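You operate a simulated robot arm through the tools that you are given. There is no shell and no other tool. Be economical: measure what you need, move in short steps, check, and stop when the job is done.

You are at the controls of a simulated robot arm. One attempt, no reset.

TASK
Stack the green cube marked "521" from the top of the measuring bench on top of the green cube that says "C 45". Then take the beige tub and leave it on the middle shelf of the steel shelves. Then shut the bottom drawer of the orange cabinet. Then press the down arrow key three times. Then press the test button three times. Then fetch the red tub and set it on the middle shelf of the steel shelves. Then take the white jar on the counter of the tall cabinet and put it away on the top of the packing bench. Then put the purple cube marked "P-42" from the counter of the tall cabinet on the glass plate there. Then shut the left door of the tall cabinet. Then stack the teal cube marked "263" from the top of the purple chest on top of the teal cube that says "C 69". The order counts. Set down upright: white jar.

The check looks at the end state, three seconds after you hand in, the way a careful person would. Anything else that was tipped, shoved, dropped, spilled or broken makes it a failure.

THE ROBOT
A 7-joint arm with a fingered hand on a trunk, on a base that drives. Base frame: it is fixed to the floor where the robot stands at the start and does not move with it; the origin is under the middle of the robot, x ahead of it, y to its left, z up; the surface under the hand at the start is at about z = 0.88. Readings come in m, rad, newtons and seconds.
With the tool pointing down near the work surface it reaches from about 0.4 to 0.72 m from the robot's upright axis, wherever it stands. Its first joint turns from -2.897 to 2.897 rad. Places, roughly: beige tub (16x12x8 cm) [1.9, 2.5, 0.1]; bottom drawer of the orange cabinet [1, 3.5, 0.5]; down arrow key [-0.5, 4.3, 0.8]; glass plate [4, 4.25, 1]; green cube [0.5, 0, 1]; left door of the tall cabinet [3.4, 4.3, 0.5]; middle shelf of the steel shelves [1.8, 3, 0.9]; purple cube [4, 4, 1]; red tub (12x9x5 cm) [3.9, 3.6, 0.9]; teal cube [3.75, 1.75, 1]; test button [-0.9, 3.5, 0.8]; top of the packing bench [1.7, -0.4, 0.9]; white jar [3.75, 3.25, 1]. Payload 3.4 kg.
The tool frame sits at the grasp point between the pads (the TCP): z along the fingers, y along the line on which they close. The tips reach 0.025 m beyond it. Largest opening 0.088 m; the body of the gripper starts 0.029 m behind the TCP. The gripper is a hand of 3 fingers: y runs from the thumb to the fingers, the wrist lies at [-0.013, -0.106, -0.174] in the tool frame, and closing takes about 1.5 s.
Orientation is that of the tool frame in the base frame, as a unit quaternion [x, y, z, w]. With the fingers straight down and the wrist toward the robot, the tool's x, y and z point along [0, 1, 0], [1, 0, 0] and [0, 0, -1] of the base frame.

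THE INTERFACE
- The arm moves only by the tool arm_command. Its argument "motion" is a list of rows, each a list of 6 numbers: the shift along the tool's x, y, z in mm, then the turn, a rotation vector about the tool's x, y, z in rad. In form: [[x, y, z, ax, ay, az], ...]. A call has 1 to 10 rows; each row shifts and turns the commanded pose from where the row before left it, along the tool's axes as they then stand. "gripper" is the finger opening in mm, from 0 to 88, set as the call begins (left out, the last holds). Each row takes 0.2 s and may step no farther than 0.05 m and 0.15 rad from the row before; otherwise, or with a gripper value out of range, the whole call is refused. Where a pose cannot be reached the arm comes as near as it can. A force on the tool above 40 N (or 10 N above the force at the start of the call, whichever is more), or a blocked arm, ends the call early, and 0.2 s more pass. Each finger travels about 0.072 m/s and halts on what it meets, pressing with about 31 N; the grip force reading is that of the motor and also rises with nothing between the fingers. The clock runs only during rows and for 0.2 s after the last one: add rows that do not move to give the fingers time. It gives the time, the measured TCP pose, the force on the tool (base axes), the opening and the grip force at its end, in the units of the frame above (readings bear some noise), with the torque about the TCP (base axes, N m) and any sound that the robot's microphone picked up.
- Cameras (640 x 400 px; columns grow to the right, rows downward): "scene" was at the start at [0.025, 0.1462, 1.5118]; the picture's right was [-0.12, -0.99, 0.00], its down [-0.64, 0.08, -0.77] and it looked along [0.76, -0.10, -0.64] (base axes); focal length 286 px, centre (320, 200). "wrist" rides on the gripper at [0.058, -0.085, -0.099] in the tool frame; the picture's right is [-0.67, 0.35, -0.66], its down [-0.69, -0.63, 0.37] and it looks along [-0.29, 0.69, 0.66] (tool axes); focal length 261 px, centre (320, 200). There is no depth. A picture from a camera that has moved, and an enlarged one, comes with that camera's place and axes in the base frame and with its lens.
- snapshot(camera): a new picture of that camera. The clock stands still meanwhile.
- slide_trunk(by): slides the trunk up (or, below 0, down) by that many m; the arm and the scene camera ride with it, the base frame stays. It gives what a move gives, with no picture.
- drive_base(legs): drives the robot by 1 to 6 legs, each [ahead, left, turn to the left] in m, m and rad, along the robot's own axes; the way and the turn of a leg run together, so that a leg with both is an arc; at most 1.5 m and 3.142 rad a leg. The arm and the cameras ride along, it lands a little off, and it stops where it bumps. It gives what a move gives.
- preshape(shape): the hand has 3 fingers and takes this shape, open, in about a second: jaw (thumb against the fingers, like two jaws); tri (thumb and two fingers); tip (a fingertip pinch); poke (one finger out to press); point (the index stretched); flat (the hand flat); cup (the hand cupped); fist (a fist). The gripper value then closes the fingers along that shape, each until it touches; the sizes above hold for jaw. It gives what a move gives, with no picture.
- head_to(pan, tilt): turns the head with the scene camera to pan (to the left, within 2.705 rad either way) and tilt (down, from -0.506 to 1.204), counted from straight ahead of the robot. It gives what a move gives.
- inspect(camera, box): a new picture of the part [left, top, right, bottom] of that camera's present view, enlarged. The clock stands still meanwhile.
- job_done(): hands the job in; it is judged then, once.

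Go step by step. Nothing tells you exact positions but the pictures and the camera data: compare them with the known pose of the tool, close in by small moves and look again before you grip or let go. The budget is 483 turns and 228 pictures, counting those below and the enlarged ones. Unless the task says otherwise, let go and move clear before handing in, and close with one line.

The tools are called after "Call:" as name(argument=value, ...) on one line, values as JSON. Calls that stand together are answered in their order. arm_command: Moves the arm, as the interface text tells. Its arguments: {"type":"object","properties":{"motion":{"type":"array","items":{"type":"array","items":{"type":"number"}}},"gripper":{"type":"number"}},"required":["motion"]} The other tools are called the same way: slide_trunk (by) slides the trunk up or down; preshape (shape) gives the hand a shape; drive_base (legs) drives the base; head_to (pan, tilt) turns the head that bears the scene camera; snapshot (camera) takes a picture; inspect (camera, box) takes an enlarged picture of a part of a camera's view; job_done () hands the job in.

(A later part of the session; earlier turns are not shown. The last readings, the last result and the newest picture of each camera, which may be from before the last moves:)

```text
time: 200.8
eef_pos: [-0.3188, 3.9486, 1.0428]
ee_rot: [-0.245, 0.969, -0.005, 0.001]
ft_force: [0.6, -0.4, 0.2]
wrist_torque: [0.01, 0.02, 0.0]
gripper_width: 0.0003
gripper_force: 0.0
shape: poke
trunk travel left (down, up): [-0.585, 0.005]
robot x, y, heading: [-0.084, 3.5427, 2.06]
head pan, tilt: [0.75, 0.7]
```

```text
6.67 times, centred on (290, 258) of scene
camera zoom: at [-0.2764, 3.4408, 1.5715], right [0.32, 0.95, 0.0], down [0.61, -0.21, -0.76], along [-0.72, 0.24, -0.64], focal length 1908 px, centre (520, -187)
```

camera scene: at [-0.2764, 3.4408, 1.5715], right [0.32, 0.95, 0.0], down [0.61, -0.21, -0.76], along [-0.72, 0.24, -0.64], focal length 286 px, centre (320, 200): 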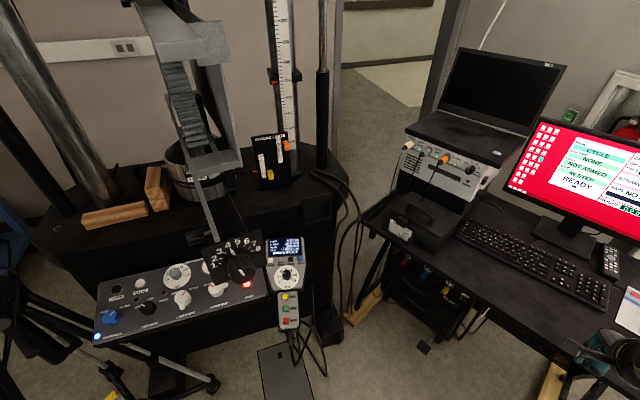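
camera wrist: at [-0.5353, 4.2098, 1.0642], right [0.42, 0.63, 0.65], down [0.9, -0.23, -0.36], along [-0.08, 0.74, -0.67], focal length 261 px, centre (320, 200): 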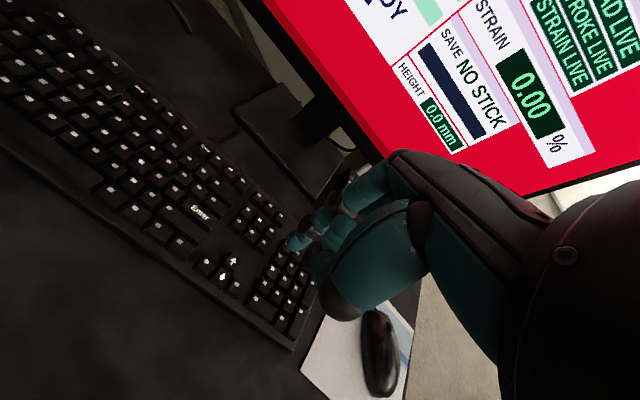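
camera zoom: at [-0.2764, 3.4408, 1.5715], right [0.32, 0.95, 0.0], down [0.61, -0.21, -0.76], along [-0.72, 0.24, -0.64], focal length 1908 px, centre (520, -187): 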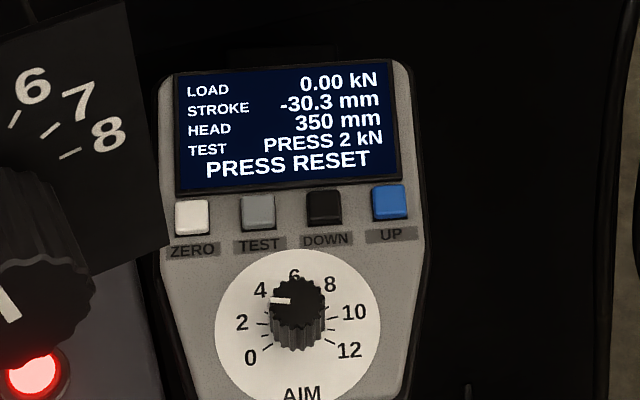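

TEST sits at about (−0.912, 3.507, 0.783) on a nearly flat pendant, but a dial plate sticks out at about (−0.70, ≤3.45, 1.05). So I'll come in from the +y side: back away, turn to heading of about 3.59, then close in.

Call:
drive_base(legs=[[-0.12, -0.14, 0], [0, 0, 1.53]])

Call:
head_to(pan=0.0, tilt=0.7)

Call:
snapshot(camera="scene")

```text
time: 206.1
eef_pos: [-0.3224, 3.2895, 1.0437]
ee_rot: [0.848, -0.53, 0.002, -0.004]
ft_force: [0.5, 0.3, -0.5]
wrist_torque: [-0.02, 0.01, 0.01]
gripper_width: 0.0001
gripper_force: 0.1
shape: poke
trunk travel left (down, up): [-0.585, 0.005]
robot x, y, heading: [0.091, 3.506, -2.686]
head pan, tilt: [0.75, 0.7]
```

```text
time: 207.2
eef_pos: [-0.3207, 3.2885, 1.0417]
ee_rot: [0.847, -0.531, 0.003, -0.005]
ft_force: [0.8, -0.1, 0.0]
wrist_torque: [-0.02, 0.02, -0.02]
gripper_width: 0.0
gripper_force: 0.1
shape: poke
trunk travel left (down, up): [-0.585, 0.005]
robot x, y, heading: [0.0956, 3.5027, -2.688]
head pan, tilt: [0.0, 0.7]
```

```text
121 pictures are left
camera scene: at [0.1407, 3.3494, 1.5715], right [-0.44, 0.9, 0.0], down [0.58, 0.28, -0.76], along [-0.69, -0.34, -0.64], focal length 286 px, centre (320, 200)
```

scene: 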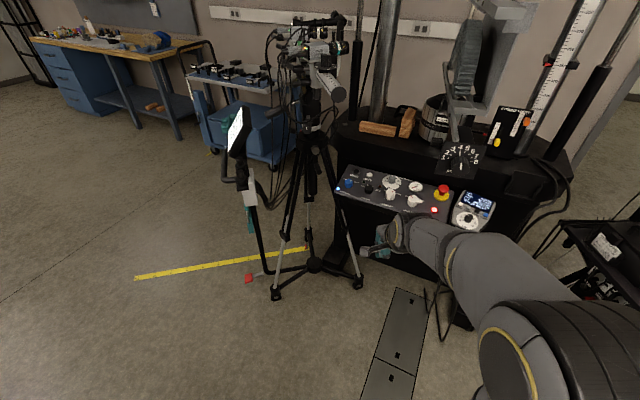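

I move laterally first, then slightly forward, keeping away from the dial plate.

Call:
drive_base(legs=[[0, -0.444, 0], [0.25, 0, 0]])

Call:
snapshot(camera="scene")

Call:
snapshot(camera="wrist")

```text
time: 211.3
eef_pos: [-0.7403, 3.5765, 1.0425]
ee_rot: [0.849, -0.529, 0.003, -0.005]
ft_force: [0.1, -0.3, 0.4]
wrist_torque: [0.01, -0.03, 0.0]
gripper_width: 0.0
gripper_force: 0.0
shape: poke
trunk travel left (down, up): [-0.585, 0.005]
robot x, y, heading: [-0.3227, 3.7906, -2.686]
head pan, tilt: [0.0, 0.7]
```

```text
120 pictures are left
camera scene: at [-0.2779, 3.6367, 1.5715], right [-0.44, 0.9, 0.0], down [0.58, 0.28, -0.76], along [-0.69, -0.34, -0.64], focal length 286 px, centre (320, 200)
```

scene: 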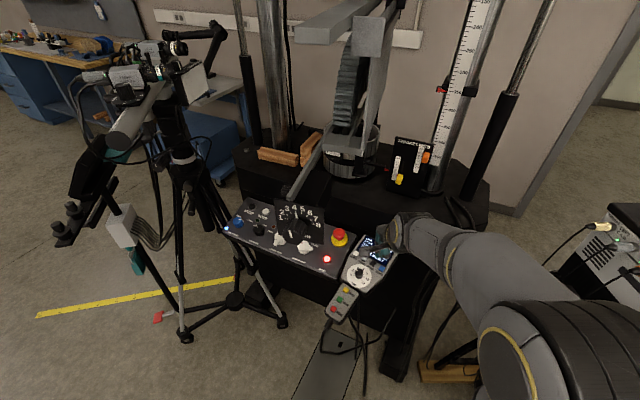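

```text
119 pictures are left
camera wrist: at [-0.6393, 3.5619, 1.1432], right [-0.61, 0.45, 0.65], down [0.27, 0.89, -0.36], along [-0.74, -0.04, -0.67], focal length 261 px, centre (320, 200)
```

wrist: 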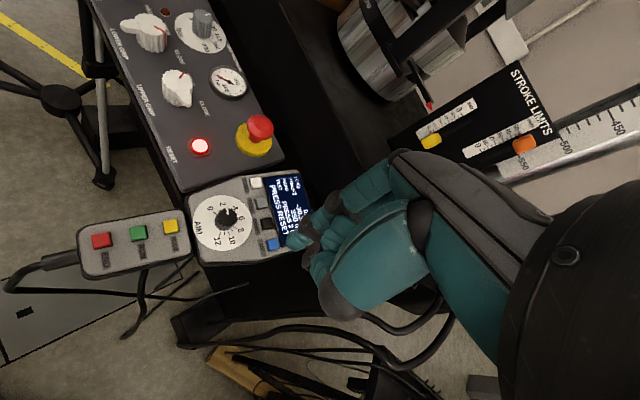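

TEST is the grey button in the pendant's row, confirmed at about (−0.905, 3.506). I move most of the way and look.

Call:
arm_command(motion=[[-4, 40, 15, 0, 0, 0], [-4, 40, 20, 0, 0, 0], [-3, 40, 25, 0, 0, 0], [-3, 30, 30, 0, 0, 0], [0, 0, 20, 0, 0, 0], [0, 0, 0, 0, 0, 0]])

Call:
snapshot(camera="wrist")

Call:
snapshot(camera="scene")

```text
time: 212.7
eef_pos: [-0.8791, 3.5244, 0.9306]
ee_rot: [0.848, -0.53, 0.003, -0.004]
ft_force: [0.4, 0.4, -0.4]
wrist_torque: [-0.01, -0.02, 0.0]
gripper_width: 0.0002
gripper_force: 0.1
shape: poke
trunk travel left (down, up): [-0.585, 0.005]
robot x, y, heading: [-0.3265, 3.794, -2.691]
head pan, tilt: [0.0, 0.7]
```

```text
118 pictures are left
camera wrist: at [-0.7786, 3.5095, 1.0306], right [-0.61, 0.45, 0.65], down [0.27, 0.89, -0.36], along [-0.74, -0.04, -0.67], focal length 261 px, centre (320, 200)
```

wrist: 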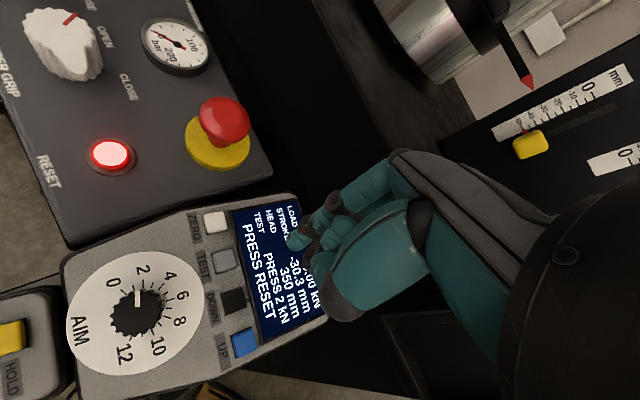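

```text
117 pictures are left
camera scene: at [-0.277, 3.6372, 1.5715], right [-0.44, 0.9, 0.0], down [0.58, 0.28, -0.76], along [-0.69, -0.34, -0.64], focal length 286 px, centre (320, 200)
```

scene: 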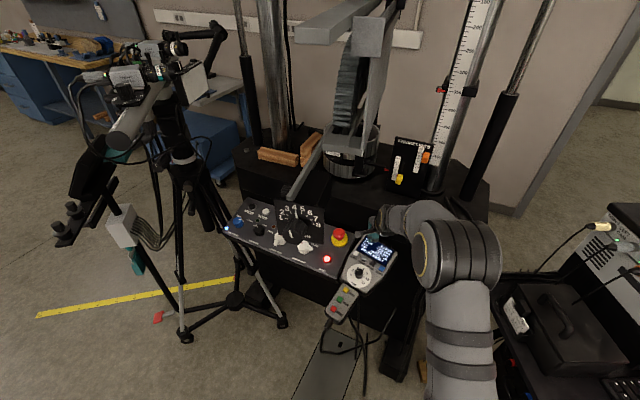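

A fresh triangulation from the wrist camera puts TEST at about (−0.875, 3.511, 0.82), nearly below the tip. I descend 45 mm with a small correction and check again.

Call:
arm_command(motion=[[5, -2, 15, 0, 0, 0], [5, -2, 15, 0, 0, 0], [0, 0, 12, 0, 0, 0], [0, 0, 0, 0, 0, 0]])

Call:
snapshot(camera="wrist")

Call:
inspect(camera="scene", box=[335, 220, 415, 300])

```text
time: 213.7
eef_pos: [-0.8701, 3.5184, 0.8892]
ee_rot: [0.848, -0.53, 0.003, -0.005]
ft_force: [0.3, -0.2, -1.2]
wrist_torque: [0.0, 0.0, 0.0]
gripper_width: 0.0002
gripper_force: 0.0
shape: poke
trunk travel left (down, up): [-0.585, 0.005]
robot x, y, heading: [-0.3214, 3.7955, -2.691]
head pan, tilt: [0.0, 0.7]
```

```text
116 pictures are left
camera wrist: at [-0.7699, 3.5026, 0.9894], right [-0.61, 0.45, 0.65], down [0.27, 0.89, -0.36], along [-0.74, -0.04, -0.67], focal length 261 px, centre (320, 200)
```

wrist: 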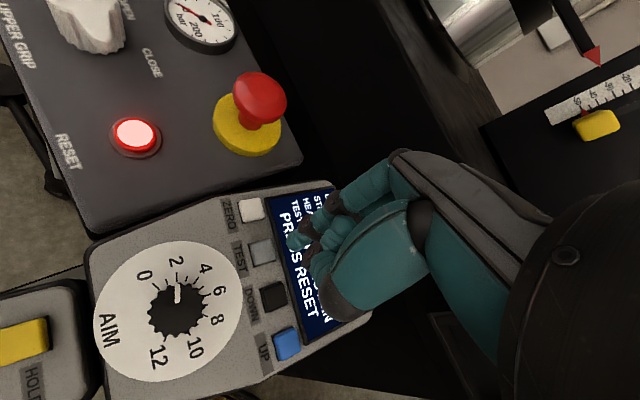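

```text
5.00 times, centred on (375, 260) of scene
camera zoom: at [-0.2771, 3.6371, 1.5715], right [-0.44, 0.9, 0.0], down [0.58, 0.28, -0.76], along [-0.69, -0.34, -0.64], focal length 1431 px, centre (45, -100)
```

zoom: 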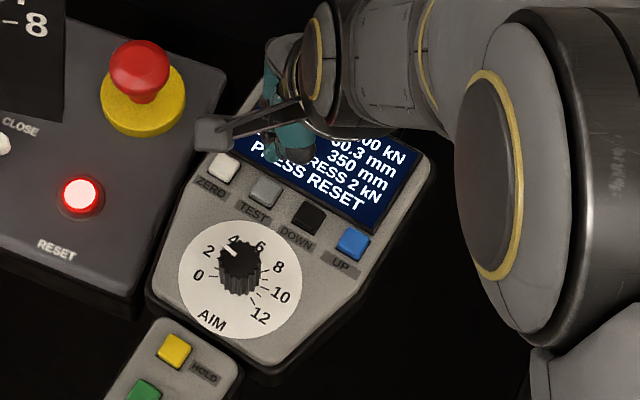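

Both cameras say the tip is straight above TEST, about 33 mm to go. I descend 24 mm and view.

Call:
arm_command(motion=[[1, 0, 12, 0, 0, 0], [0, 0, 12, 0, 0, 0], [0, 0, 0, 0, 0, 0]])

Call:
inspect(camera="wrist", box=[220, 160, 380, 310])

Call:
inspect(camera="scene", box=[335, 220, 415, 300])

```text
time: 214.5
eef_pos: [-0.8692, 3.5159, 0.8652]
ee_rot: [0.848, -0.53, 0.003, -0.004]
ft_force: [-0.3, -0.3, -0.2]
wrist_torque: [0.02, 0.01, -0.02]
gripper_width: 0.0003
gripper_force: 0.0
shape: poke
trunk travel left (down, up): [-0.585, 0.005]
robot x, y, heading: [-0.3245, 3.7904, -2.688]
head pan, tilt: [0.0, 0.7]
```

```text
2.67 times, centred on (300, 235) of wrist
camera zoom: at [-0.7694, 3.5014, 0.9658], right [-0.61, 0.45, 0.65], down [0.27, 0.89, -0.36], along [-0.74, -0.04, -0.67], focal length 695 px, centre (373, 107)
```

zoom: 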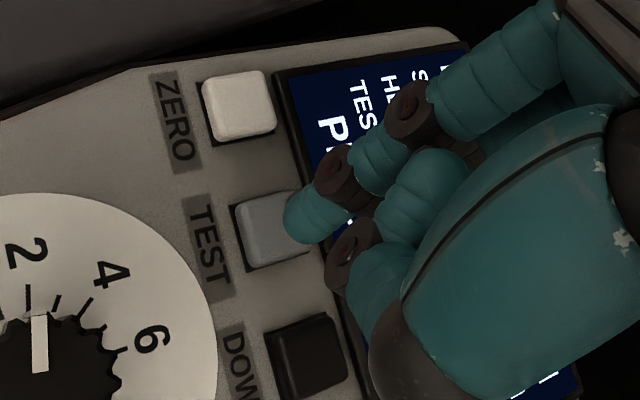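

```text
5.00 times, centred on (375, 260) of scene
camera zoom: at [-0.2771, 3.6371, 1.5715], right [-0.44, 0.9, 0.0], down [0.58, 0.28, -0.76], along [-0.69, -0.34, -0.64], focal length 1431 px, centre (45, -100)
```

zoom: 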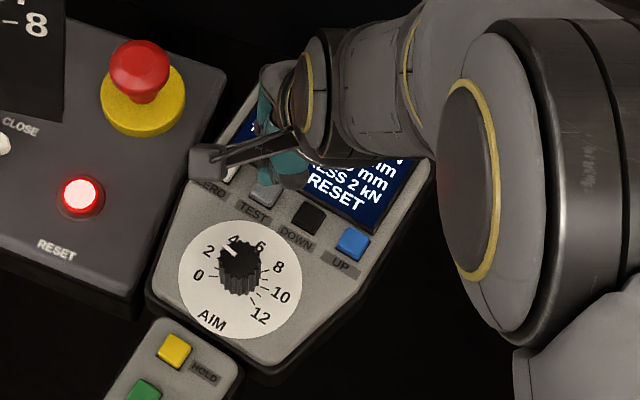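

The tip is about to land on TEST. I ease down in small steps to feel it.

Call:
arm_command(motion=[[0, 0, 4, 0, 0, 0], [0, 0, 2, 0, 0, 0], [0, 0, 0, 0, 0, 0]])

Call:
inspect(camera="wrist", box=[220, 160, 380, 310])

```text
time: 215.3
eef_pos: [-0.8696, 3.5156, 0.8594]
ee_rot: [0.848, -0.53, 0.002, -0.005]
ft_force: [0.1, 0.0, 0.1]
wrist_torque: [-0.06, 0.0, 0.02]
gripper_width: 0.0
gripper_force: 0.0
shape: poke
trunk travel left (down, up): [-0.585, 0.005]
robot x, y, heading: [-0.3268, 3.7921, -2.689]
head pan, tilt: [0.0, 0.7]
```

```text
2.67 times, centred on (300, 235) of wrist
camera zoom: at [-0.7695, 3.5018, 0.9599], right [-0.61, 0.45, 0.65], down [0.27, 0.89, -0.36], along [-0.74, -0.04, -0.67], focal length 695 px, centre (373, 107)
```

zoom: 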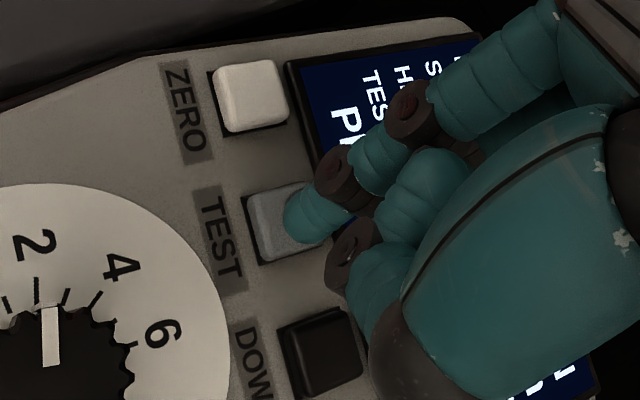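

Call:
arm_command(motion=[[0, 0, 2, 0, 0, 0], [0, 0, 2, 0, 0, 0], [0, 0, 0, 0, 0, 0]])

```text
time: 216.1
eef_pos: [-0.8701, 3.5157, 0.8549]
ee_rot: [0.848, -0.53, 0.003, -0.004]
ft_force: [-0.6, 0.5, 0.1]
wrist_torque: [-0.01, -0.03, -0.03]
gripper_width: 0.0002
gripper_force: 0.0
shape: poke
trunk travel left (down, up): [-0.585, 0.005]
robot x, y, heading: [-0.3251, 3.7887, -2.687]
head pan, tilt: [0.0, 0.7]
```

No contact yet. I continue in small steps.

Call:
arm_command(motion=[[0, 0, 2, 0, 0, 0], [0, 0, 2, 0, 0, 0], [0, 0, 0, 0, 0, 0]])

Call:
inspect(camera="wrist", box=[220, 160, 380, 310])

```text
time: 216.9
eef_pos: [-0.8707, 3.5172, 0.8517]
ee_rot: [0.848, -0.53, 0.003, -0.004]
ft_force: [0.2, 0.1, 0.8]
wrist_torque: [-0.01, 0.03, 0.01]
gripper_width: 0.0001
gripper_force: 0.1
shape: poke
trunk travel left (down, up): [-0.585, 0.005]
robot x, y, heading: [-0.3253, 3.7916, -2.688]
head pan, tilt: [0.0, 0.7]
```

```text
2.67 times, centred on (300, 235) of wrist
camera zoom: at [-0.7695, 3.5018, 0.9519], right [-0.61, 0.45, 0.65], down [0.27, 0.89, -0.36], along [-0.74, -0.04, -0.67], focal length 695 px, centre (373, 107)
```

zoom: 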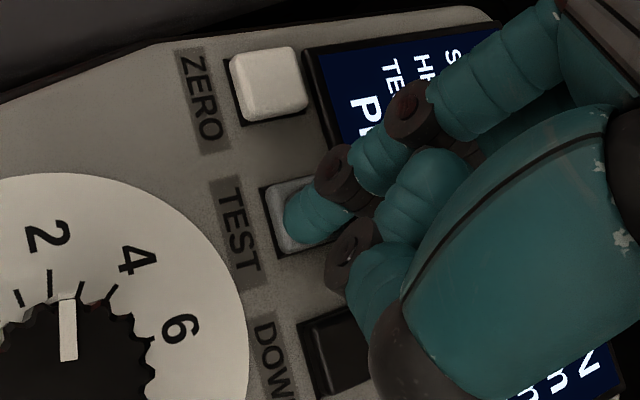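

Call:
arm_command(motion=[[0, 0, 1.5, 0, 0, 0], [0, 0, 1.5, 0, 0, 0], [0, 0, 0, 0, 0, 0]])

Call:
inspect(camera="scene", box=[335, 220, 415, 300])

```text
time: 217.7
eef_pos: [-0.8699, 3.516, 0.8492]
ee_rot: [0.848, -0.53, 0.002, -0.004]
ft_force: [-0.2, -0.1, 4.9]
wrist_torque: [-0.05, -0.03, 0.05]
gripper_width: 0.0
gripper_force: 0.0
shape: poke
trunk travel left (down, up): [-0.585, 0.005]
robot x, y, heading: [-0.3265, 3.7913, -2.688]
head pan, tilt: [0.0, 0.7]
heard: click
```

```text
5.00 times, centred on (375, 260) of scene
camera zoom: at [-0.2765, 3.6375, 1.5716], right [-0.44, 0.9, 0.0], down [0.58, 0.28, -0.77], along [-0.69, -0.34, -0.64], focal length 1431 px, centre (45, -100)
```

zoom: 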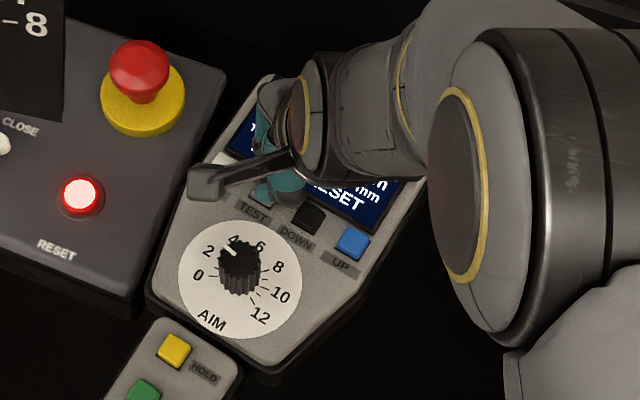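

First click. I rise 9 mm and check the display.

Call:
arm_command(motion=[[0, 0, -5, 0, 0, 0], [0, 0, -4, 0, 0, 0], [0, 0, 0, 0, 0, 0]])

Call:
snapshot(camera="wrist")

Call:
inspect(camera="scene", box=[335, 220, 415, 300])

```text
time: 218.5
eef_pos: [-0.8698, 3.5156, 0.8581]
ee_rot: [0.848, -0.53, 0.003, -0.005]
ft_force: [0.2, 0.4, -0.1]
wrist_torque: [-0.01, 0.01, -0.02]
gripper_width: 0.0001
gripper_force: 0.0
shape: poke
trunk travel left (down, up): [-0.585, 0.005]
robot x, y, heading: [-0.3225, 3.7895, -2.686]
head pan, tilt: [0.0, 0.7]
```

```text
109 pictures are left
camera wrist: at [-0.7693, 3.5019, 0.9576], right [-0.61, 0.45, 0.65], down [0.27, 0.89, -0.36], along [-0.74, -0.04, -0.67], focal length 261 px, centre (320, 200)
```

wrist: 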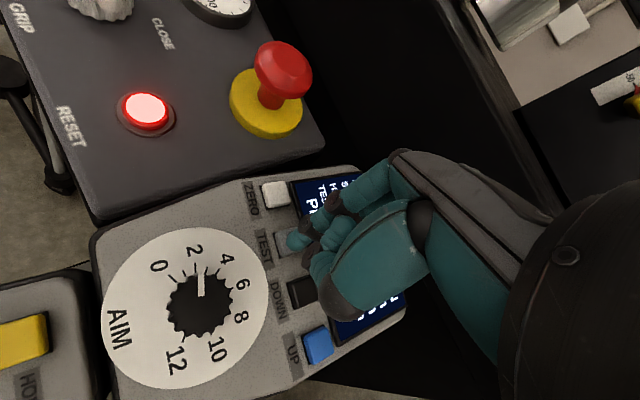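

```text
5.00 times, centred on (375, 260) of scene
camera zoom: at [-0.2771, 3.6371, 1.5715], right [-0.44, 0.9, 0.0], down [0.58, 0.28, -0.76], along [-0.69, -0.34, -0.64], focal length 1431 px, centre (45, -100)
```

zoom: 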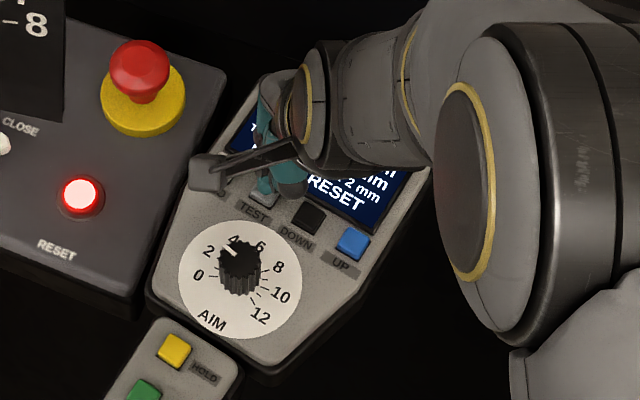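

The TEST line changed (…2 mm), so one press counted. I press the second time.

Call:
arm_command(motion=[[0, 0, 4, 0, 0, 0], [0, 0, 3, 0, 0, 0], [0, 0, 2.5, 0, 0, 0], [0, 0, 0, 0, 0, 0], [0, 0, -5, 0, 0, 0], [0, 0, -4.5, 0, 0, 0], [0, 0, 0, 0, 0, 0]])

Call:
inspect(camera="scene", box=[335, 220, 415, 300])

```text
time: 220.1
eef_pos: [-0.8695, 3.5155, 0.8577]
ee_rot: [0.848, -0.53, 0.002, -0.004]
ft_force: [0.0, -0.1, -0.2]
wrist_torque: [-0.04, 0.03, 0.01]
gripper_width: 0.0
gripper_force: 0.0
shape: poke
trunk travel left (down, up): [-0.585, 0.005]
robot x, y, heading: [-0.3237, 3.7934, -2.689]
head pan, tilt: [0.0, 0.7]
heard: click
```

```text
5.00 times, centred on (375, 260) of scene
camera zoom: at [-0.2771, 3.6371, 1.5715], right [-0.44, 0.9, 0.0], down [0.58, 0.28, -0.76], along [-0.69, -0.34, -0.64], focal length 1431 px, centre (45, -100)
```

zoom: 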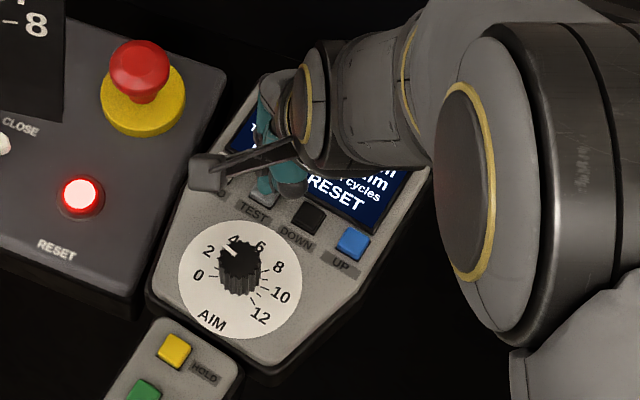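

Now the display reads "…cycles": the second press counted. I press the third time and rise.

Call:
arm_command(motion=[[0, 0, 4, 0, 0, 0], [0, 0, 3, 0, 0, 0], [0, 0, 2.5, 0, 0, 0], [0, 0, 0, 0, 0, 0], [0, 0, -5, 0, 0, 0], [0, 0, -4.5, 0, 0, 0], [0, 0, 0, 0, 0, 0]])

Call:
arm_command(motion=[[0, 0, -40, 0, 0, 0], [0, 0, -50, 0, 0, 0], [0, 0, -50, 0, 0, 0], [0, -40, -40, 0, 0, 0], [0, -40, 0, 0, 0, 0], [0, -40, 0, 0, 0, 0], [0, -40, 0, 0, 0, 0], [0, 0, 0, 0, 0, 0]])

Call:
inspect(camera="scene", box=[335, 220, 415, 300])

```text
time: 221.7
eef_pos: [-0.87, 3.5162, 0.8566]
ee_rot: [0.848, -0.53, 0.003, -0.004]
ft_force: [0.0, -0.3, 0.2]
wrist_torque: [0.0, -0.02, 0.01]
gripper_width: 0.0001
gripper_force: 0.0
shape: poke
trunk travel left (down, up): [-0.585, 0.005]
robot x, y, heading: [-0.3234, 3.7921, -2.687]
head pan, tilt: [0.0, 0.7]
heard: click
```

```text
refused: row 4 steps farther than a row can; nothing moved
```

```text
5.00 times, centred on (375, 260) of scene
camera zoom: at [-0.2771, 3.6371, 1.5715], right [-0.44, 0.9, 0.0], down [0.58, 0.28, -0.76], along [-0.69, -0.34, -0.64], focal length 1431 px, centre (45, -100)
```

zoom: 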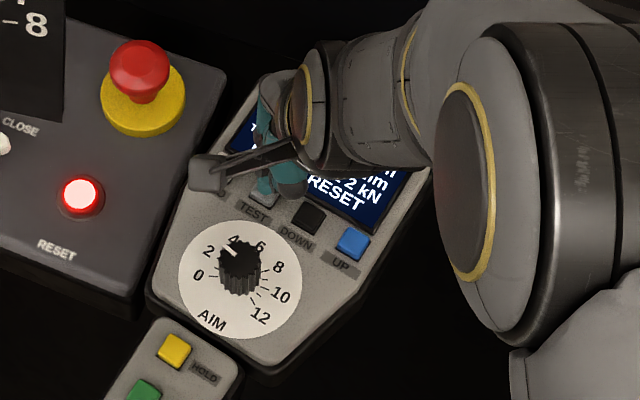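

All three presses registered. I rise, retract, and drive back by the known southern route toward the tall cabinet on the far side.

Call:
arm_command(motion=[[0, 0, -40, 0, 0, 0], [0, 0, -50, 0, 0, 0], [0, 0, -50, 0, 0, 0], [0, -30, -30, 0, 0, 0], [0, -45, 0, 0, 0, 0], [0, -45, 0, 0, 0, 0], [0, -45, 0, 0, 0, 0], [0, -20, 0, 0, 0, 0], [0, 0, 0, 0, 0, 0]])

Call:
drive_base(legs=[[-0.25, 0, 0], [0, 0.444, 0], [0, 0, 2.688], [0, -1.1, 0], [0, -1.1, 0]])

Call:
preshape(shape="jaw")

```text
time: 223.7
eef_pos: [-0.7048, 3.5969, 1.029]
ee_rot: [0.848, -0.53, 0.003, -0.005]
ft_force: [0.5, 0.2, 0.2]
wrist_torque: [-0.02, -0.04, -0.01]
gripper_width: 0.0
gripper_force: 0.1
shape: poke
trunk travel left (down, up): [-0.585, 0.005]
robot x, y, heading: [-0.3225, 3.7905, -2.686]
head pan, tilt: [0.0, 0.7]
```

```text
time: 244.6
eef_pos: [0.5645, 1.3118, 1.0288]
ee_rot: [0.698, 0.716, -0.004, -0.004]
ft_force: [-0.1, -0.4, 0.3]
wrist_torque: [-0.02, 0.01, 0.02]
gripper_width: 0.0
gripper_force: 0.0
shape: poke
trunk travel left (down, up): [-0.585, 0.005]
robot x, y, heading: [0.1342, 1.2967, 0.026]
head pan, tilt: [0.0, 0.7]
```

```text
time: 245.5
eef_pos: [0.5655, 1.3117, 1.0284]
ee_rot: [0.699, 0.715, -0.004, -0.004]
ft_force: [-0.4, -0.3, -0.4]
wrist_torque: [0.03, -0.02, 0.03]
gripper_width: 0.088
gripper_force: 0.0
shape: jaw
trunk travel left (down, up): [-0.585, 0.005]
robot x, y, heading: [0.1369, 1.2907, 0.026]
head pan, tilt: [0.0, 0.7]
```

Call:
drive_base(legs=[[0, 0, -0.026], [1.3, 0, 0], [1.15, 0, 0], [0, 1.1, 0]])

Call:
head_to(pan=0.6, tilt=0.5)

Call:
snapshot(camera="scene")

```text
time: 263.1
eef_pos: [3.0333, 2.3726, 1.0293]
ee_rot: [0.712, 0.702, -0.004, -0.004]
ft_force: [-1.0, -0.5, -0.5]
wrist_torque: [-0.02, -0.04, 0.0]
gripper_width: 0.088
gripper_force: 0.0
shape: jaw
trunk travel left (down, up): [-0.585, 0.005]
robot x, y, heading: [2.606, 2.3719, -0.014]
head pan, tilt: [0.0, 0.7]
```

```text
time: 264.1
eef_pos: [3.0336, 2.3712, 1.0289]
ee_rot: [0.711, 0.703, -0.004, -0.004]
ft_force: [-0.2, -0.1, -0.1]
wrist_torque: [0.02, 0.01, 0.01]
gripper_width: 0.088
gripper_force: 0.1
shape: jaw
trunk travel left (down, up): [-0.585, 0.005]
robot x, y, heading: [2.606, 2.3659, -0.014]
head pan, tilt: [0.6, 0.499]
```

```text
105 pictures are left
camera scene: at [2.6242, 2.5765, 1.5892], right [0.55, -0.83, 0.0], down [-0.4, -0.26, -0.88], along [0.73, 0.49, -0.48], focal length 286 px, centre (320, 200)
```

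scene: 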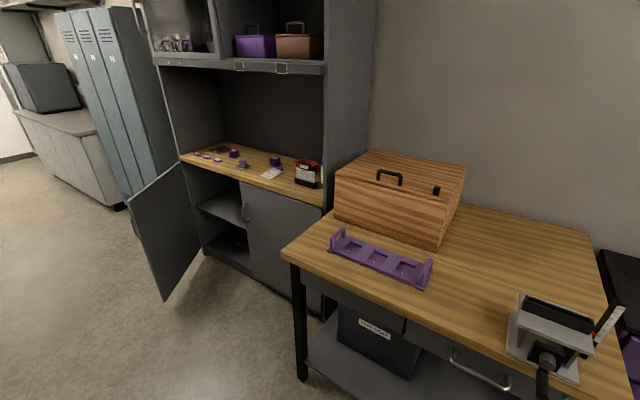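

The way is clear. I continue up the aisle to stand in front of the tall cabinet's counter.

Call:
drive_base(legs=[[0, 1.15, 0.014]])

Call:
head_to(pan=0.0, tilt=0.6)

Call:
snapshot(camera="scene")

```text
time: 270.0
eef_pos: [3.0436, 3.5252, 1.0295]
ee_rot: [0.708, 0.706, -0.004, -0.003]
ft_force: [0.3, -0.5, 0.2]
wrist_torque: [-0.03, -0.01, 0.01]
gripper_width: 0.0877
gripper_force: 0.0
shape: jaw
trunk travel left (down, up): [-0.585, 0.005]
robot x, y, heading: [2.6195, 3.5211, -0.006]
head pan, tilt: [0.6, 0.499]
```

```text
time: 271.0
eef_pos: [3.044, 3.5241, 1.0289]
ee_rot: [0.709, 0.705, -0.004, -0.004]
ft_force: [0.8, -0.1, -0.1]
wrist_torque: [0.0, -0.01, 0.02]
gripper_width: 0.0879
gripper_force: 0.1
shape: jaw
trunk travel left (down, up): [-0.585, 0.005]
robot x, y, heading: [2.6207, 3.5226, -0.006]
head pan, tilt: [0.0, 0.6]
```

```text
104 pictures are left
camera scene: at [2.6464, 3.6748, 1.5801], right [0.0, -1.0, 0.0], down [-0.56, 0.0, -0.83], along [0.83, 0.0, -0.56], focal length 286 px, centre (320, 200)
```

scene: 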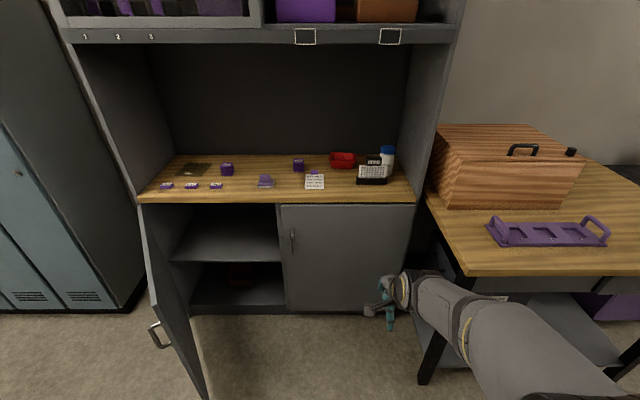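

Call:
inspect(camera="scene", box=[140, 130, 420, 220])

Call:
inspect(camera="scene", box=[280, 130, 420, 210])

```text
2.29 times, centred on (280, 175) of scene
camera zoom: at [2.6464, 3.6748, 1.5801], right [0.0, -1.0, 0.0], down [-0.56, 0.0, -0.83], along [0.83, 0.0, -0.56], focal length 654 px, centre (411, 257)
```

zoom: 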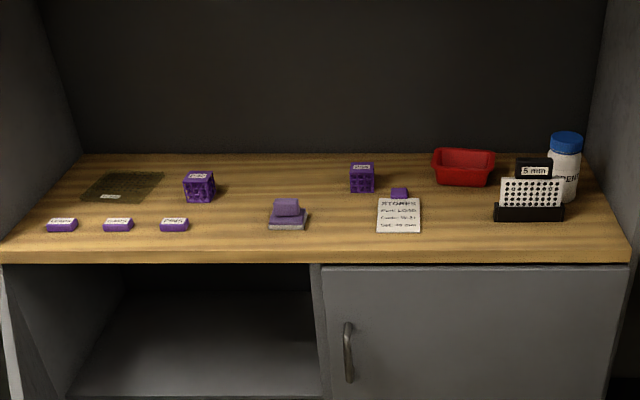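

```text
4.57 times, centred on (350, 170) of scene
camera zoom: at [2.6464, 3.6748, 1.5801], right [0.0, -1.0, 0.0], down [-0.56, 0.0, -0.83], along [0.83, 0.0, -0.56], focal length 1308 px, centre (183, 337)
```

zoom: 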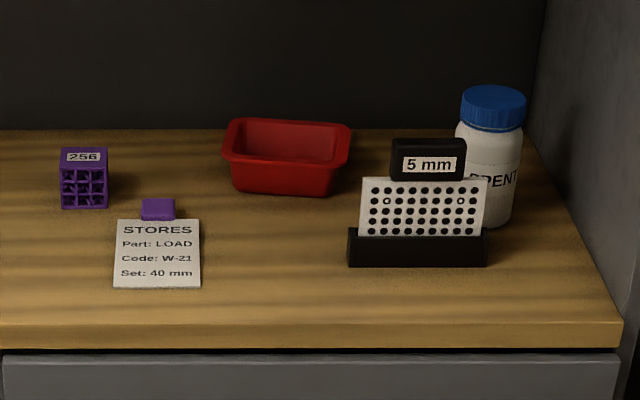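

The counter (z about 0.89) holds the red tub at about (3.985, 3.563) with near rim x about 3.935; also the glass plate (left), purple cubes, a stand and the white jar. I approach with the hand raised.

Call:
arm_command(motion=[[0, 0, -30, 0, 0, 0], [0, 0, -30, 0, 0, 0], [0, 0, 0, 0, 0, 0]], gripper=60)

Call:
drive_base(legs=[[0.58, 0.06, 0]])

Call:
head_to(pan=0.0, tilt=0.75)

Call:
snapshot(camera="scene")

Call:
snapshot(camera="wrist")

```text
time: 271.8
eef_pos: [3.0452, 3.5244, 1.0891]
ee_rot: [0.709, 0.705, -0.004, -0.003]
ft_force: [0.3, -0.3, -0.6]
wrist_torque: [-0.01, 0.0, 0.02]
gripper_width: 0.0605
gripper_force: 0.1
shape: jaw
trunk travel left (down, up): [-0.585, 0.005]
robot x, y, heading: [2.6161, 3.5165, -0.006]
head pan, tilt: [0.0, 0.6]
```

```text
time: 275.1
eef_pos: [3.6307, 3.5856, 1.0884]
ee_rot: [0.708, 0.707, -0.003, -0.004]
ft_force: [-0.2, 0.1, 0.3]
wrist_torque: [0.04, 0.0, 0.0]
gripper_width: 0.0604
gripper_force: 0.1
shape: jaw
trunk travel left (down, up): [-0.585, 0.005]
robot x, y, heading: [3.2031, 3.5745, -0.004]
head pan, tilt: [0.0, 0.6]
```

```text
time: 275.8
eef_pos: [3.6307, 3.5848, 1.0886]
ee_rot: [0.708, 0.707, -0.004, -0.003]
ft_force: [-0.5, 0.7, 0.8]
wrist_torque: [0.0, 0.02, -0.05]
gripper_width: 0.0603
gripper_force: 0.1
shape: jaw
trunk travel left (down, up): [-0.585, 0.005]
robot x, y, heading: [3.2029, 3.5771, 0.001]
head pan, tilt: [0.0, 0.75]
```

```text
101 pictures are left
camera scene: at [3.2261, 3.7332, 1.5673], right [0.0, -1.0, 0.0], down [-0.68, 0.0, -0.73], along [0.73, 0.0, -0.68], focal length 286 px, centre (320, 200)
```

scene: 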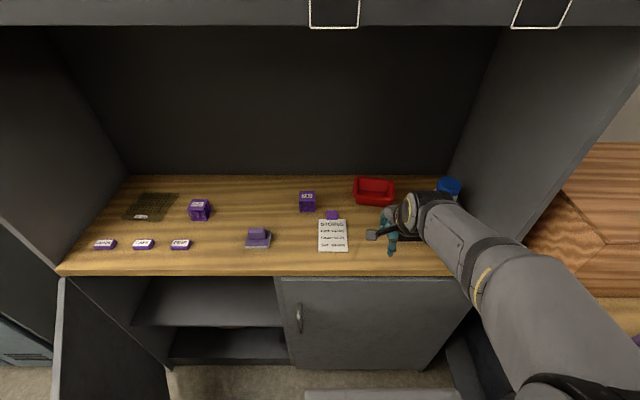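

```text
100 pictures are left
camera wrist: at [3.5463, 3.6445, 1.1888], right [0.36, -0.67, 0.65], down [-0.63, -0.69, -0.36], along [0.69, -0.29, -0.67], focal length 261 px, centre (320, 200)
```

wrist: 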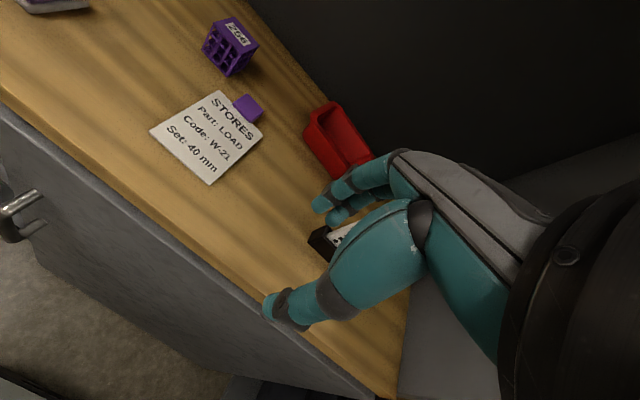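

Call:
inspect(camera="scene", box=[280, 165, 480, 285])

```text
3.20 times, centred on (380, 225) of scene
camera zoom: at [3.2261, 3.7332, 1.5673], right [0.0, -1.0, 0.0], down [-0.68, 0.0, -0.73], along [0.73, 0.0, -0.68], focal length 916 px, centre (128, 120)
```

zoom: 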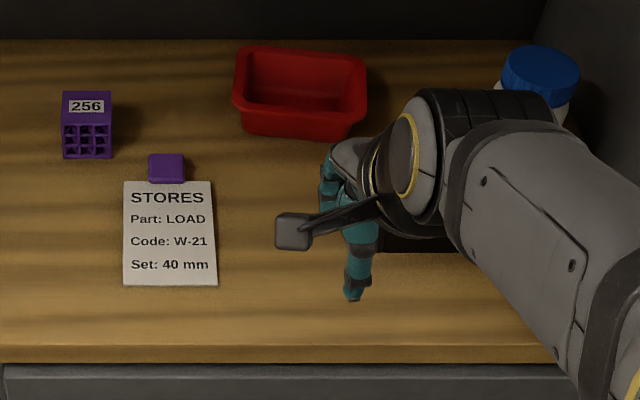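

The tub's near wall is at x about 3.885, y about 3.565, rim z about 0.965, and the tub is turned about 0.18 rad clockwise. I hover the hand over the near wall with matching yaw.

Call:
arm_command(motion=[[-3, 40, 3, 0, 0, 0], [-3, 40, 3, 0, 0, 0], [-3, 40, 3, 0, 0, 0], [-3, 40, 3, 0, 0, 0], [-3, 40, 3, 0, 0, 0], [-3, 40, 3, 0, 0, 0.09], [0, 5, 5, 0, 0, 0.09], [0, 0, 0, 0, 0, 0]])

Call:
inspect(camera="scene", box=[280, 165, 480, 285])

Call:
snapshot(camera="wrist")

```text
time: 277.6
eef_pos: [3.8747, 3.5659, 1.0622]
ee_rot: [0.768, 0.64, -0.004, -0.003]
ft_force: [-0.1, 0.2, -1.1]
wrist_torque: [-0.02, 0.01, -0.01]
gripper_width: 0.0602
gripper_force: 0.1
shape: jaw
trunk travel left (down, up): [-0.585, 0.005]
robot x, y, heading: [3.2047, 3.5787, -0.001]
head pan, tilt: [0.0, 0.75]
```

```text
3.20 times, centred on (380, 225) of scene
camera zoom: at [3.226, 3.7332, 1.5672], right [0.0, -1.0, 0.0], down [-0.68, 0.0, -0.73], along [0.73, 0.0, -0.68], focal length 916 px, centre (128, 120)
```

zoom: 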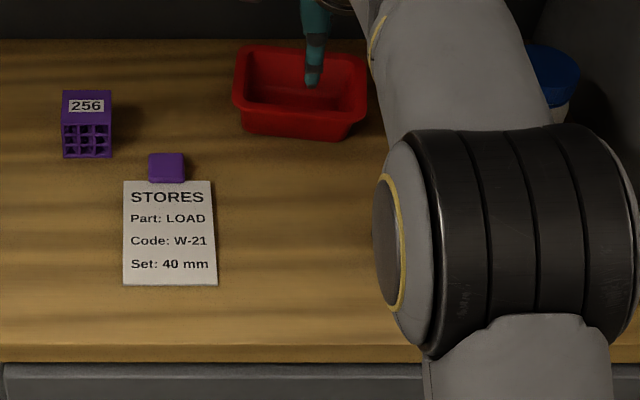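

```text
97 pictures are left
camera wrist: at [3.8027, 3.6401, 1.1628], right [0.23, -0.72, 0.65], down [-0.75, -0.56, -0.36], along [0.62, -0.41, -0.67], focal length 261 px, centre (320, 200)
```

wrist: 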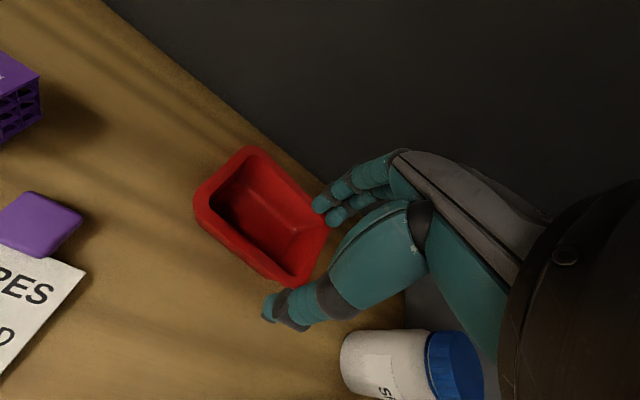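

The near wall centre reads about (3.895, 3.568). I shift 20 mm forward and lower to just above the rim to verify.

Call:
arm_command(motion=[[5, 19, 20, 0, 0, 0], [0, 0, 20, 0, 0, 0], [0, 0, 15, 0, 0, 0], [0, 0, 0, 0, 0, 0]])

Call:
snapshot(camera="wrist")

Call:
inspect(camera="scene", box=[330, 150, 430, 220])

```text
time: 278.6
eef_pos: [3.8935, 3.5678, 1.0061]
ee_rot: [0.768, 0.641, -0.005, -0.003]
ft_force: [-0.3, 0.3, -0.1]
wrist_torque: [0.04, -0.04, 0.02]
gripper_width: 0.0605
gripper_force: 0.1
shape: jaw
trunk travel left (down, up): [-0.585, 0.005]
robot x, y, heading: [3.2038, 3.5723, 0.004]
head pan, tilt: [0.0, 0.75]
```

```text
96 pictures are left
camera wrist: at [3.8217, 3.6423, 1.1072], right [0.23, -0.72, 0.65], down [-0.75, -0.56, -0.36], along [0.62, -0.41, -0.67], focal length 261 px, centre (320, 200)
```

wrist: 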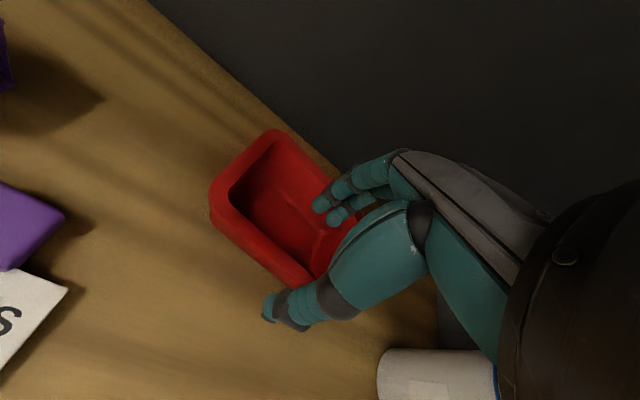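

```text
5.71 times, centred on (380, 185) of scene
camera zoom: at [3.2262, 3.7332, 1.5672], right [0.0, -1.0, 0.0], down [-0.68, 0.0, -0.73], along [0.73, 0.0, -0.68], focal length 1635 px, centre (-23, 286)
```

zoom: 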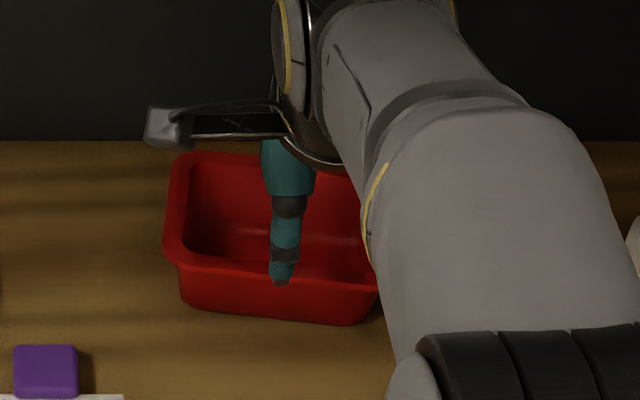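

The wall lies within x 3.868–3.90. I shift 6 mm back, widen to 70 mm, and lower to just above the counter.

Call:
arm_command(motion=[[0, -6, 0, 0, 0, 0], [0, 0, 15, 0, 0, 0], [0, 0, 15, 0, 0, 0], [0, 0, 10, 0, 0, 0], [0, 0, 4, 0, 0, 0], [0, 0, 0, 0, 0, 0]], gripper=70)

Call:
snapshot(camera="wrist")

Call:
inspect(camera="scene", box=[330, 150, 430, 220])

```text
time: 280.0
eef_pos: [3.8879, 3.5701, 0.9646]
ee_rot: [0.768, 0.641, -0.004, -0.003]
ft_force: [0.5, 0.2, 0.9]
wrist_torque: [-0.01, 0.0, 0.0]
gripper_width: 0.0697
gripper_force: 0.1
shape: jaw
trunk travel left (down, up): [-0.585, 0.005]
robot x, y, heading: [3.2007, 3.5748, 0.002]
head pan, tilt: [0.0, 0.75]
```

```text
94 pictures are left
camera wrist: at [3.8155, 3.643, 1.0641], right [0.23, -0.72, 0.65], down [-0.75, -0.56, -0.36], along [0.62, -0.41, -0.67], focal length 261 px, centre (320, 200)
```

wrist: 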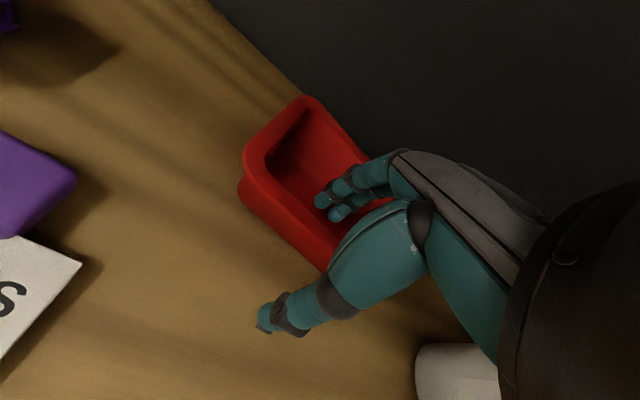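

```text
5.71 times, centred on (380, 185) of scene
camera zoom: at [3.2261, 3.7332, 1.5672], right [0.0, -1.0, 0.0], down [-0.68, 0.0, -0.73], along [0.73, 0.0, -0.68], focal length 1635 px, centre (-23, 286)
```

zoom: 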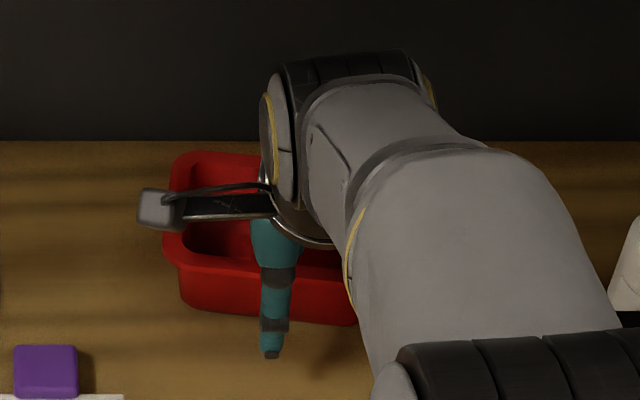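

Thumb outside and fingers inside. I lower another 11 mm and close on the wall.

Call:
arm_command(motion=[[0, 0, 5, 0, 0, 0], [0, 0, 3, 0, 0, 0], [0, 0, 3, 0, 0, 0], [0, 0, 0, 0, 0, 0]])

Call:
arm_command(motion=[[0, 0, 0, 0, 0, 0], [0, 0, 0, 0, 0, 0], [0, 0, 0, 0, 0, 0], [0, 0, 0, 0, 0, 0], [0, 0, 0, 0, 0, 0], [0, 0, 0, 0, 0, 0], [0, 0, 0, 0, 0, 0]], gripper=0)

Call:
snapshot(camera="wrist")

```text
time: 281.0
eef_pos: [3.8882, 3.5687, 0.952]
ee_rot: [0.768, 0.641, -0.006, -0.003]
ft_force: [-1.1, -0.5, -0.1]
wrist_torque: [0.03, -0.02, 0.01]
gripper_width: 0.0697
gripper_force: 0.0
shape: jaw
trunk travel left (down, up): [-0.585, 0.005]
robot x, y, heading: [3.2005, 3.5793, 0.001]
head pan, tilt: [0.0, 0.75]
```

```text
time: 282.6
eef_pos: [3.8878, 3.5689, 0.9523]
ee_rot: [0.768, 0.64, -0.005, -0.004]
ft_force: [0.1, 0.6, -0.4]
wrist_torque: [-0.03, -0.04, 0.0]
gripper_width: 0.0001
gripper_force: 30.8
shape: jaw
trunk travel left (down, up): [-0.585, 0.005]
robot x, y, heading: [3.2029, 3.58, -0.006]
head pan, tilt: [0.0, 0.75]
```

```text
92 pictures are left
camera wrist: at [3.8154, 3.6426, 1.0527], right [0.23, -0.72, 0.65], down [-0.75, -0.56, -0.36], along [0.62, -0.41, -0.67], focal length 261 px, centre (320, 200)
```

wrist: 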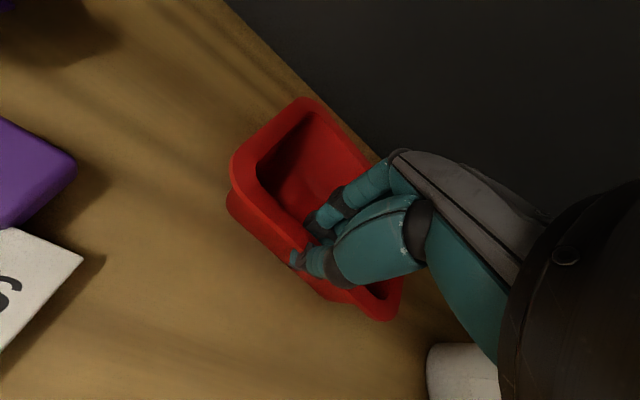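

The red tub's wall is pinched. I lift it slowly and check.

Call:
arm_command(motion=[[0, 0, -10, 0, 0, 0], [0, 0, -15, 0, 0, 0], [0, 0, -25, 0, 0, 0], [0, 0, -30, 0, 0, 0], [0, 0, 0, 0, 0, 0]])

Call:
snapshot(camera="wrist")

Call:
snapshot(camera="scene")

```text
time: 283.8
eef_pos: [3.8893, 3.5693, 1.0346]
ee_rot: [0.768, 0.641, -0.005, -0.003]
ft_force: [-0.4, 0.0, -1.1]
wrist_torque: [0.03, 0.04, -0.02]
gripper_width: 0.0
gripper_force: 30.5
shape: jaw
trunk travel left (down, up): [-0.585, 0.005]
robot x, y, heading: [3.2023, 3.5728, 0.002]
head pan, tilt: [0.0, 0.75]
```

```text
91 pictures are left
camera wrist: at [3.8162, 3.6423, 1.1337], right [0.23, -0.72, 0.65], down [-0.75, -0.56, -0.36], along [0.62, -0.41, -0.67], focal length 261 px, centre (320, 200)
```

wrist: 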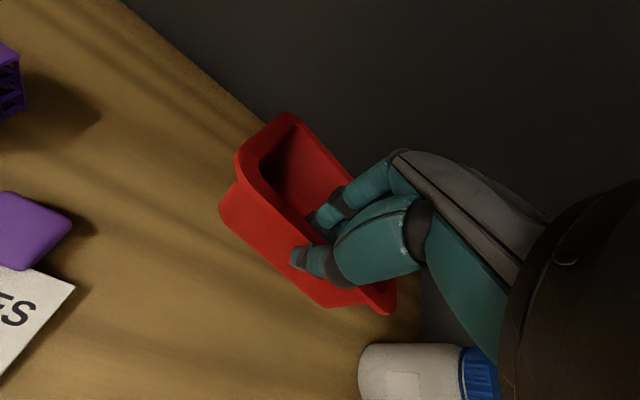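

```text
90 pictures are left
camera scene: at [3.2263, 3.7332, 1.5672], right [0.0, -1.0, 0.0], down [-0.68, 0.0, -0.73], along [0.73, 0.0, -0.68], focal length 286 px, centre (320, 200)
```

scene: 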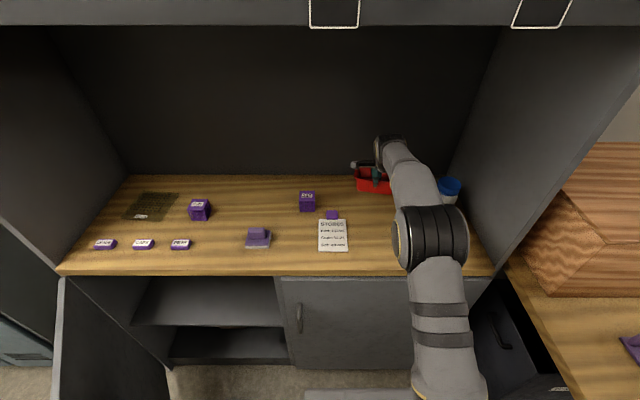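

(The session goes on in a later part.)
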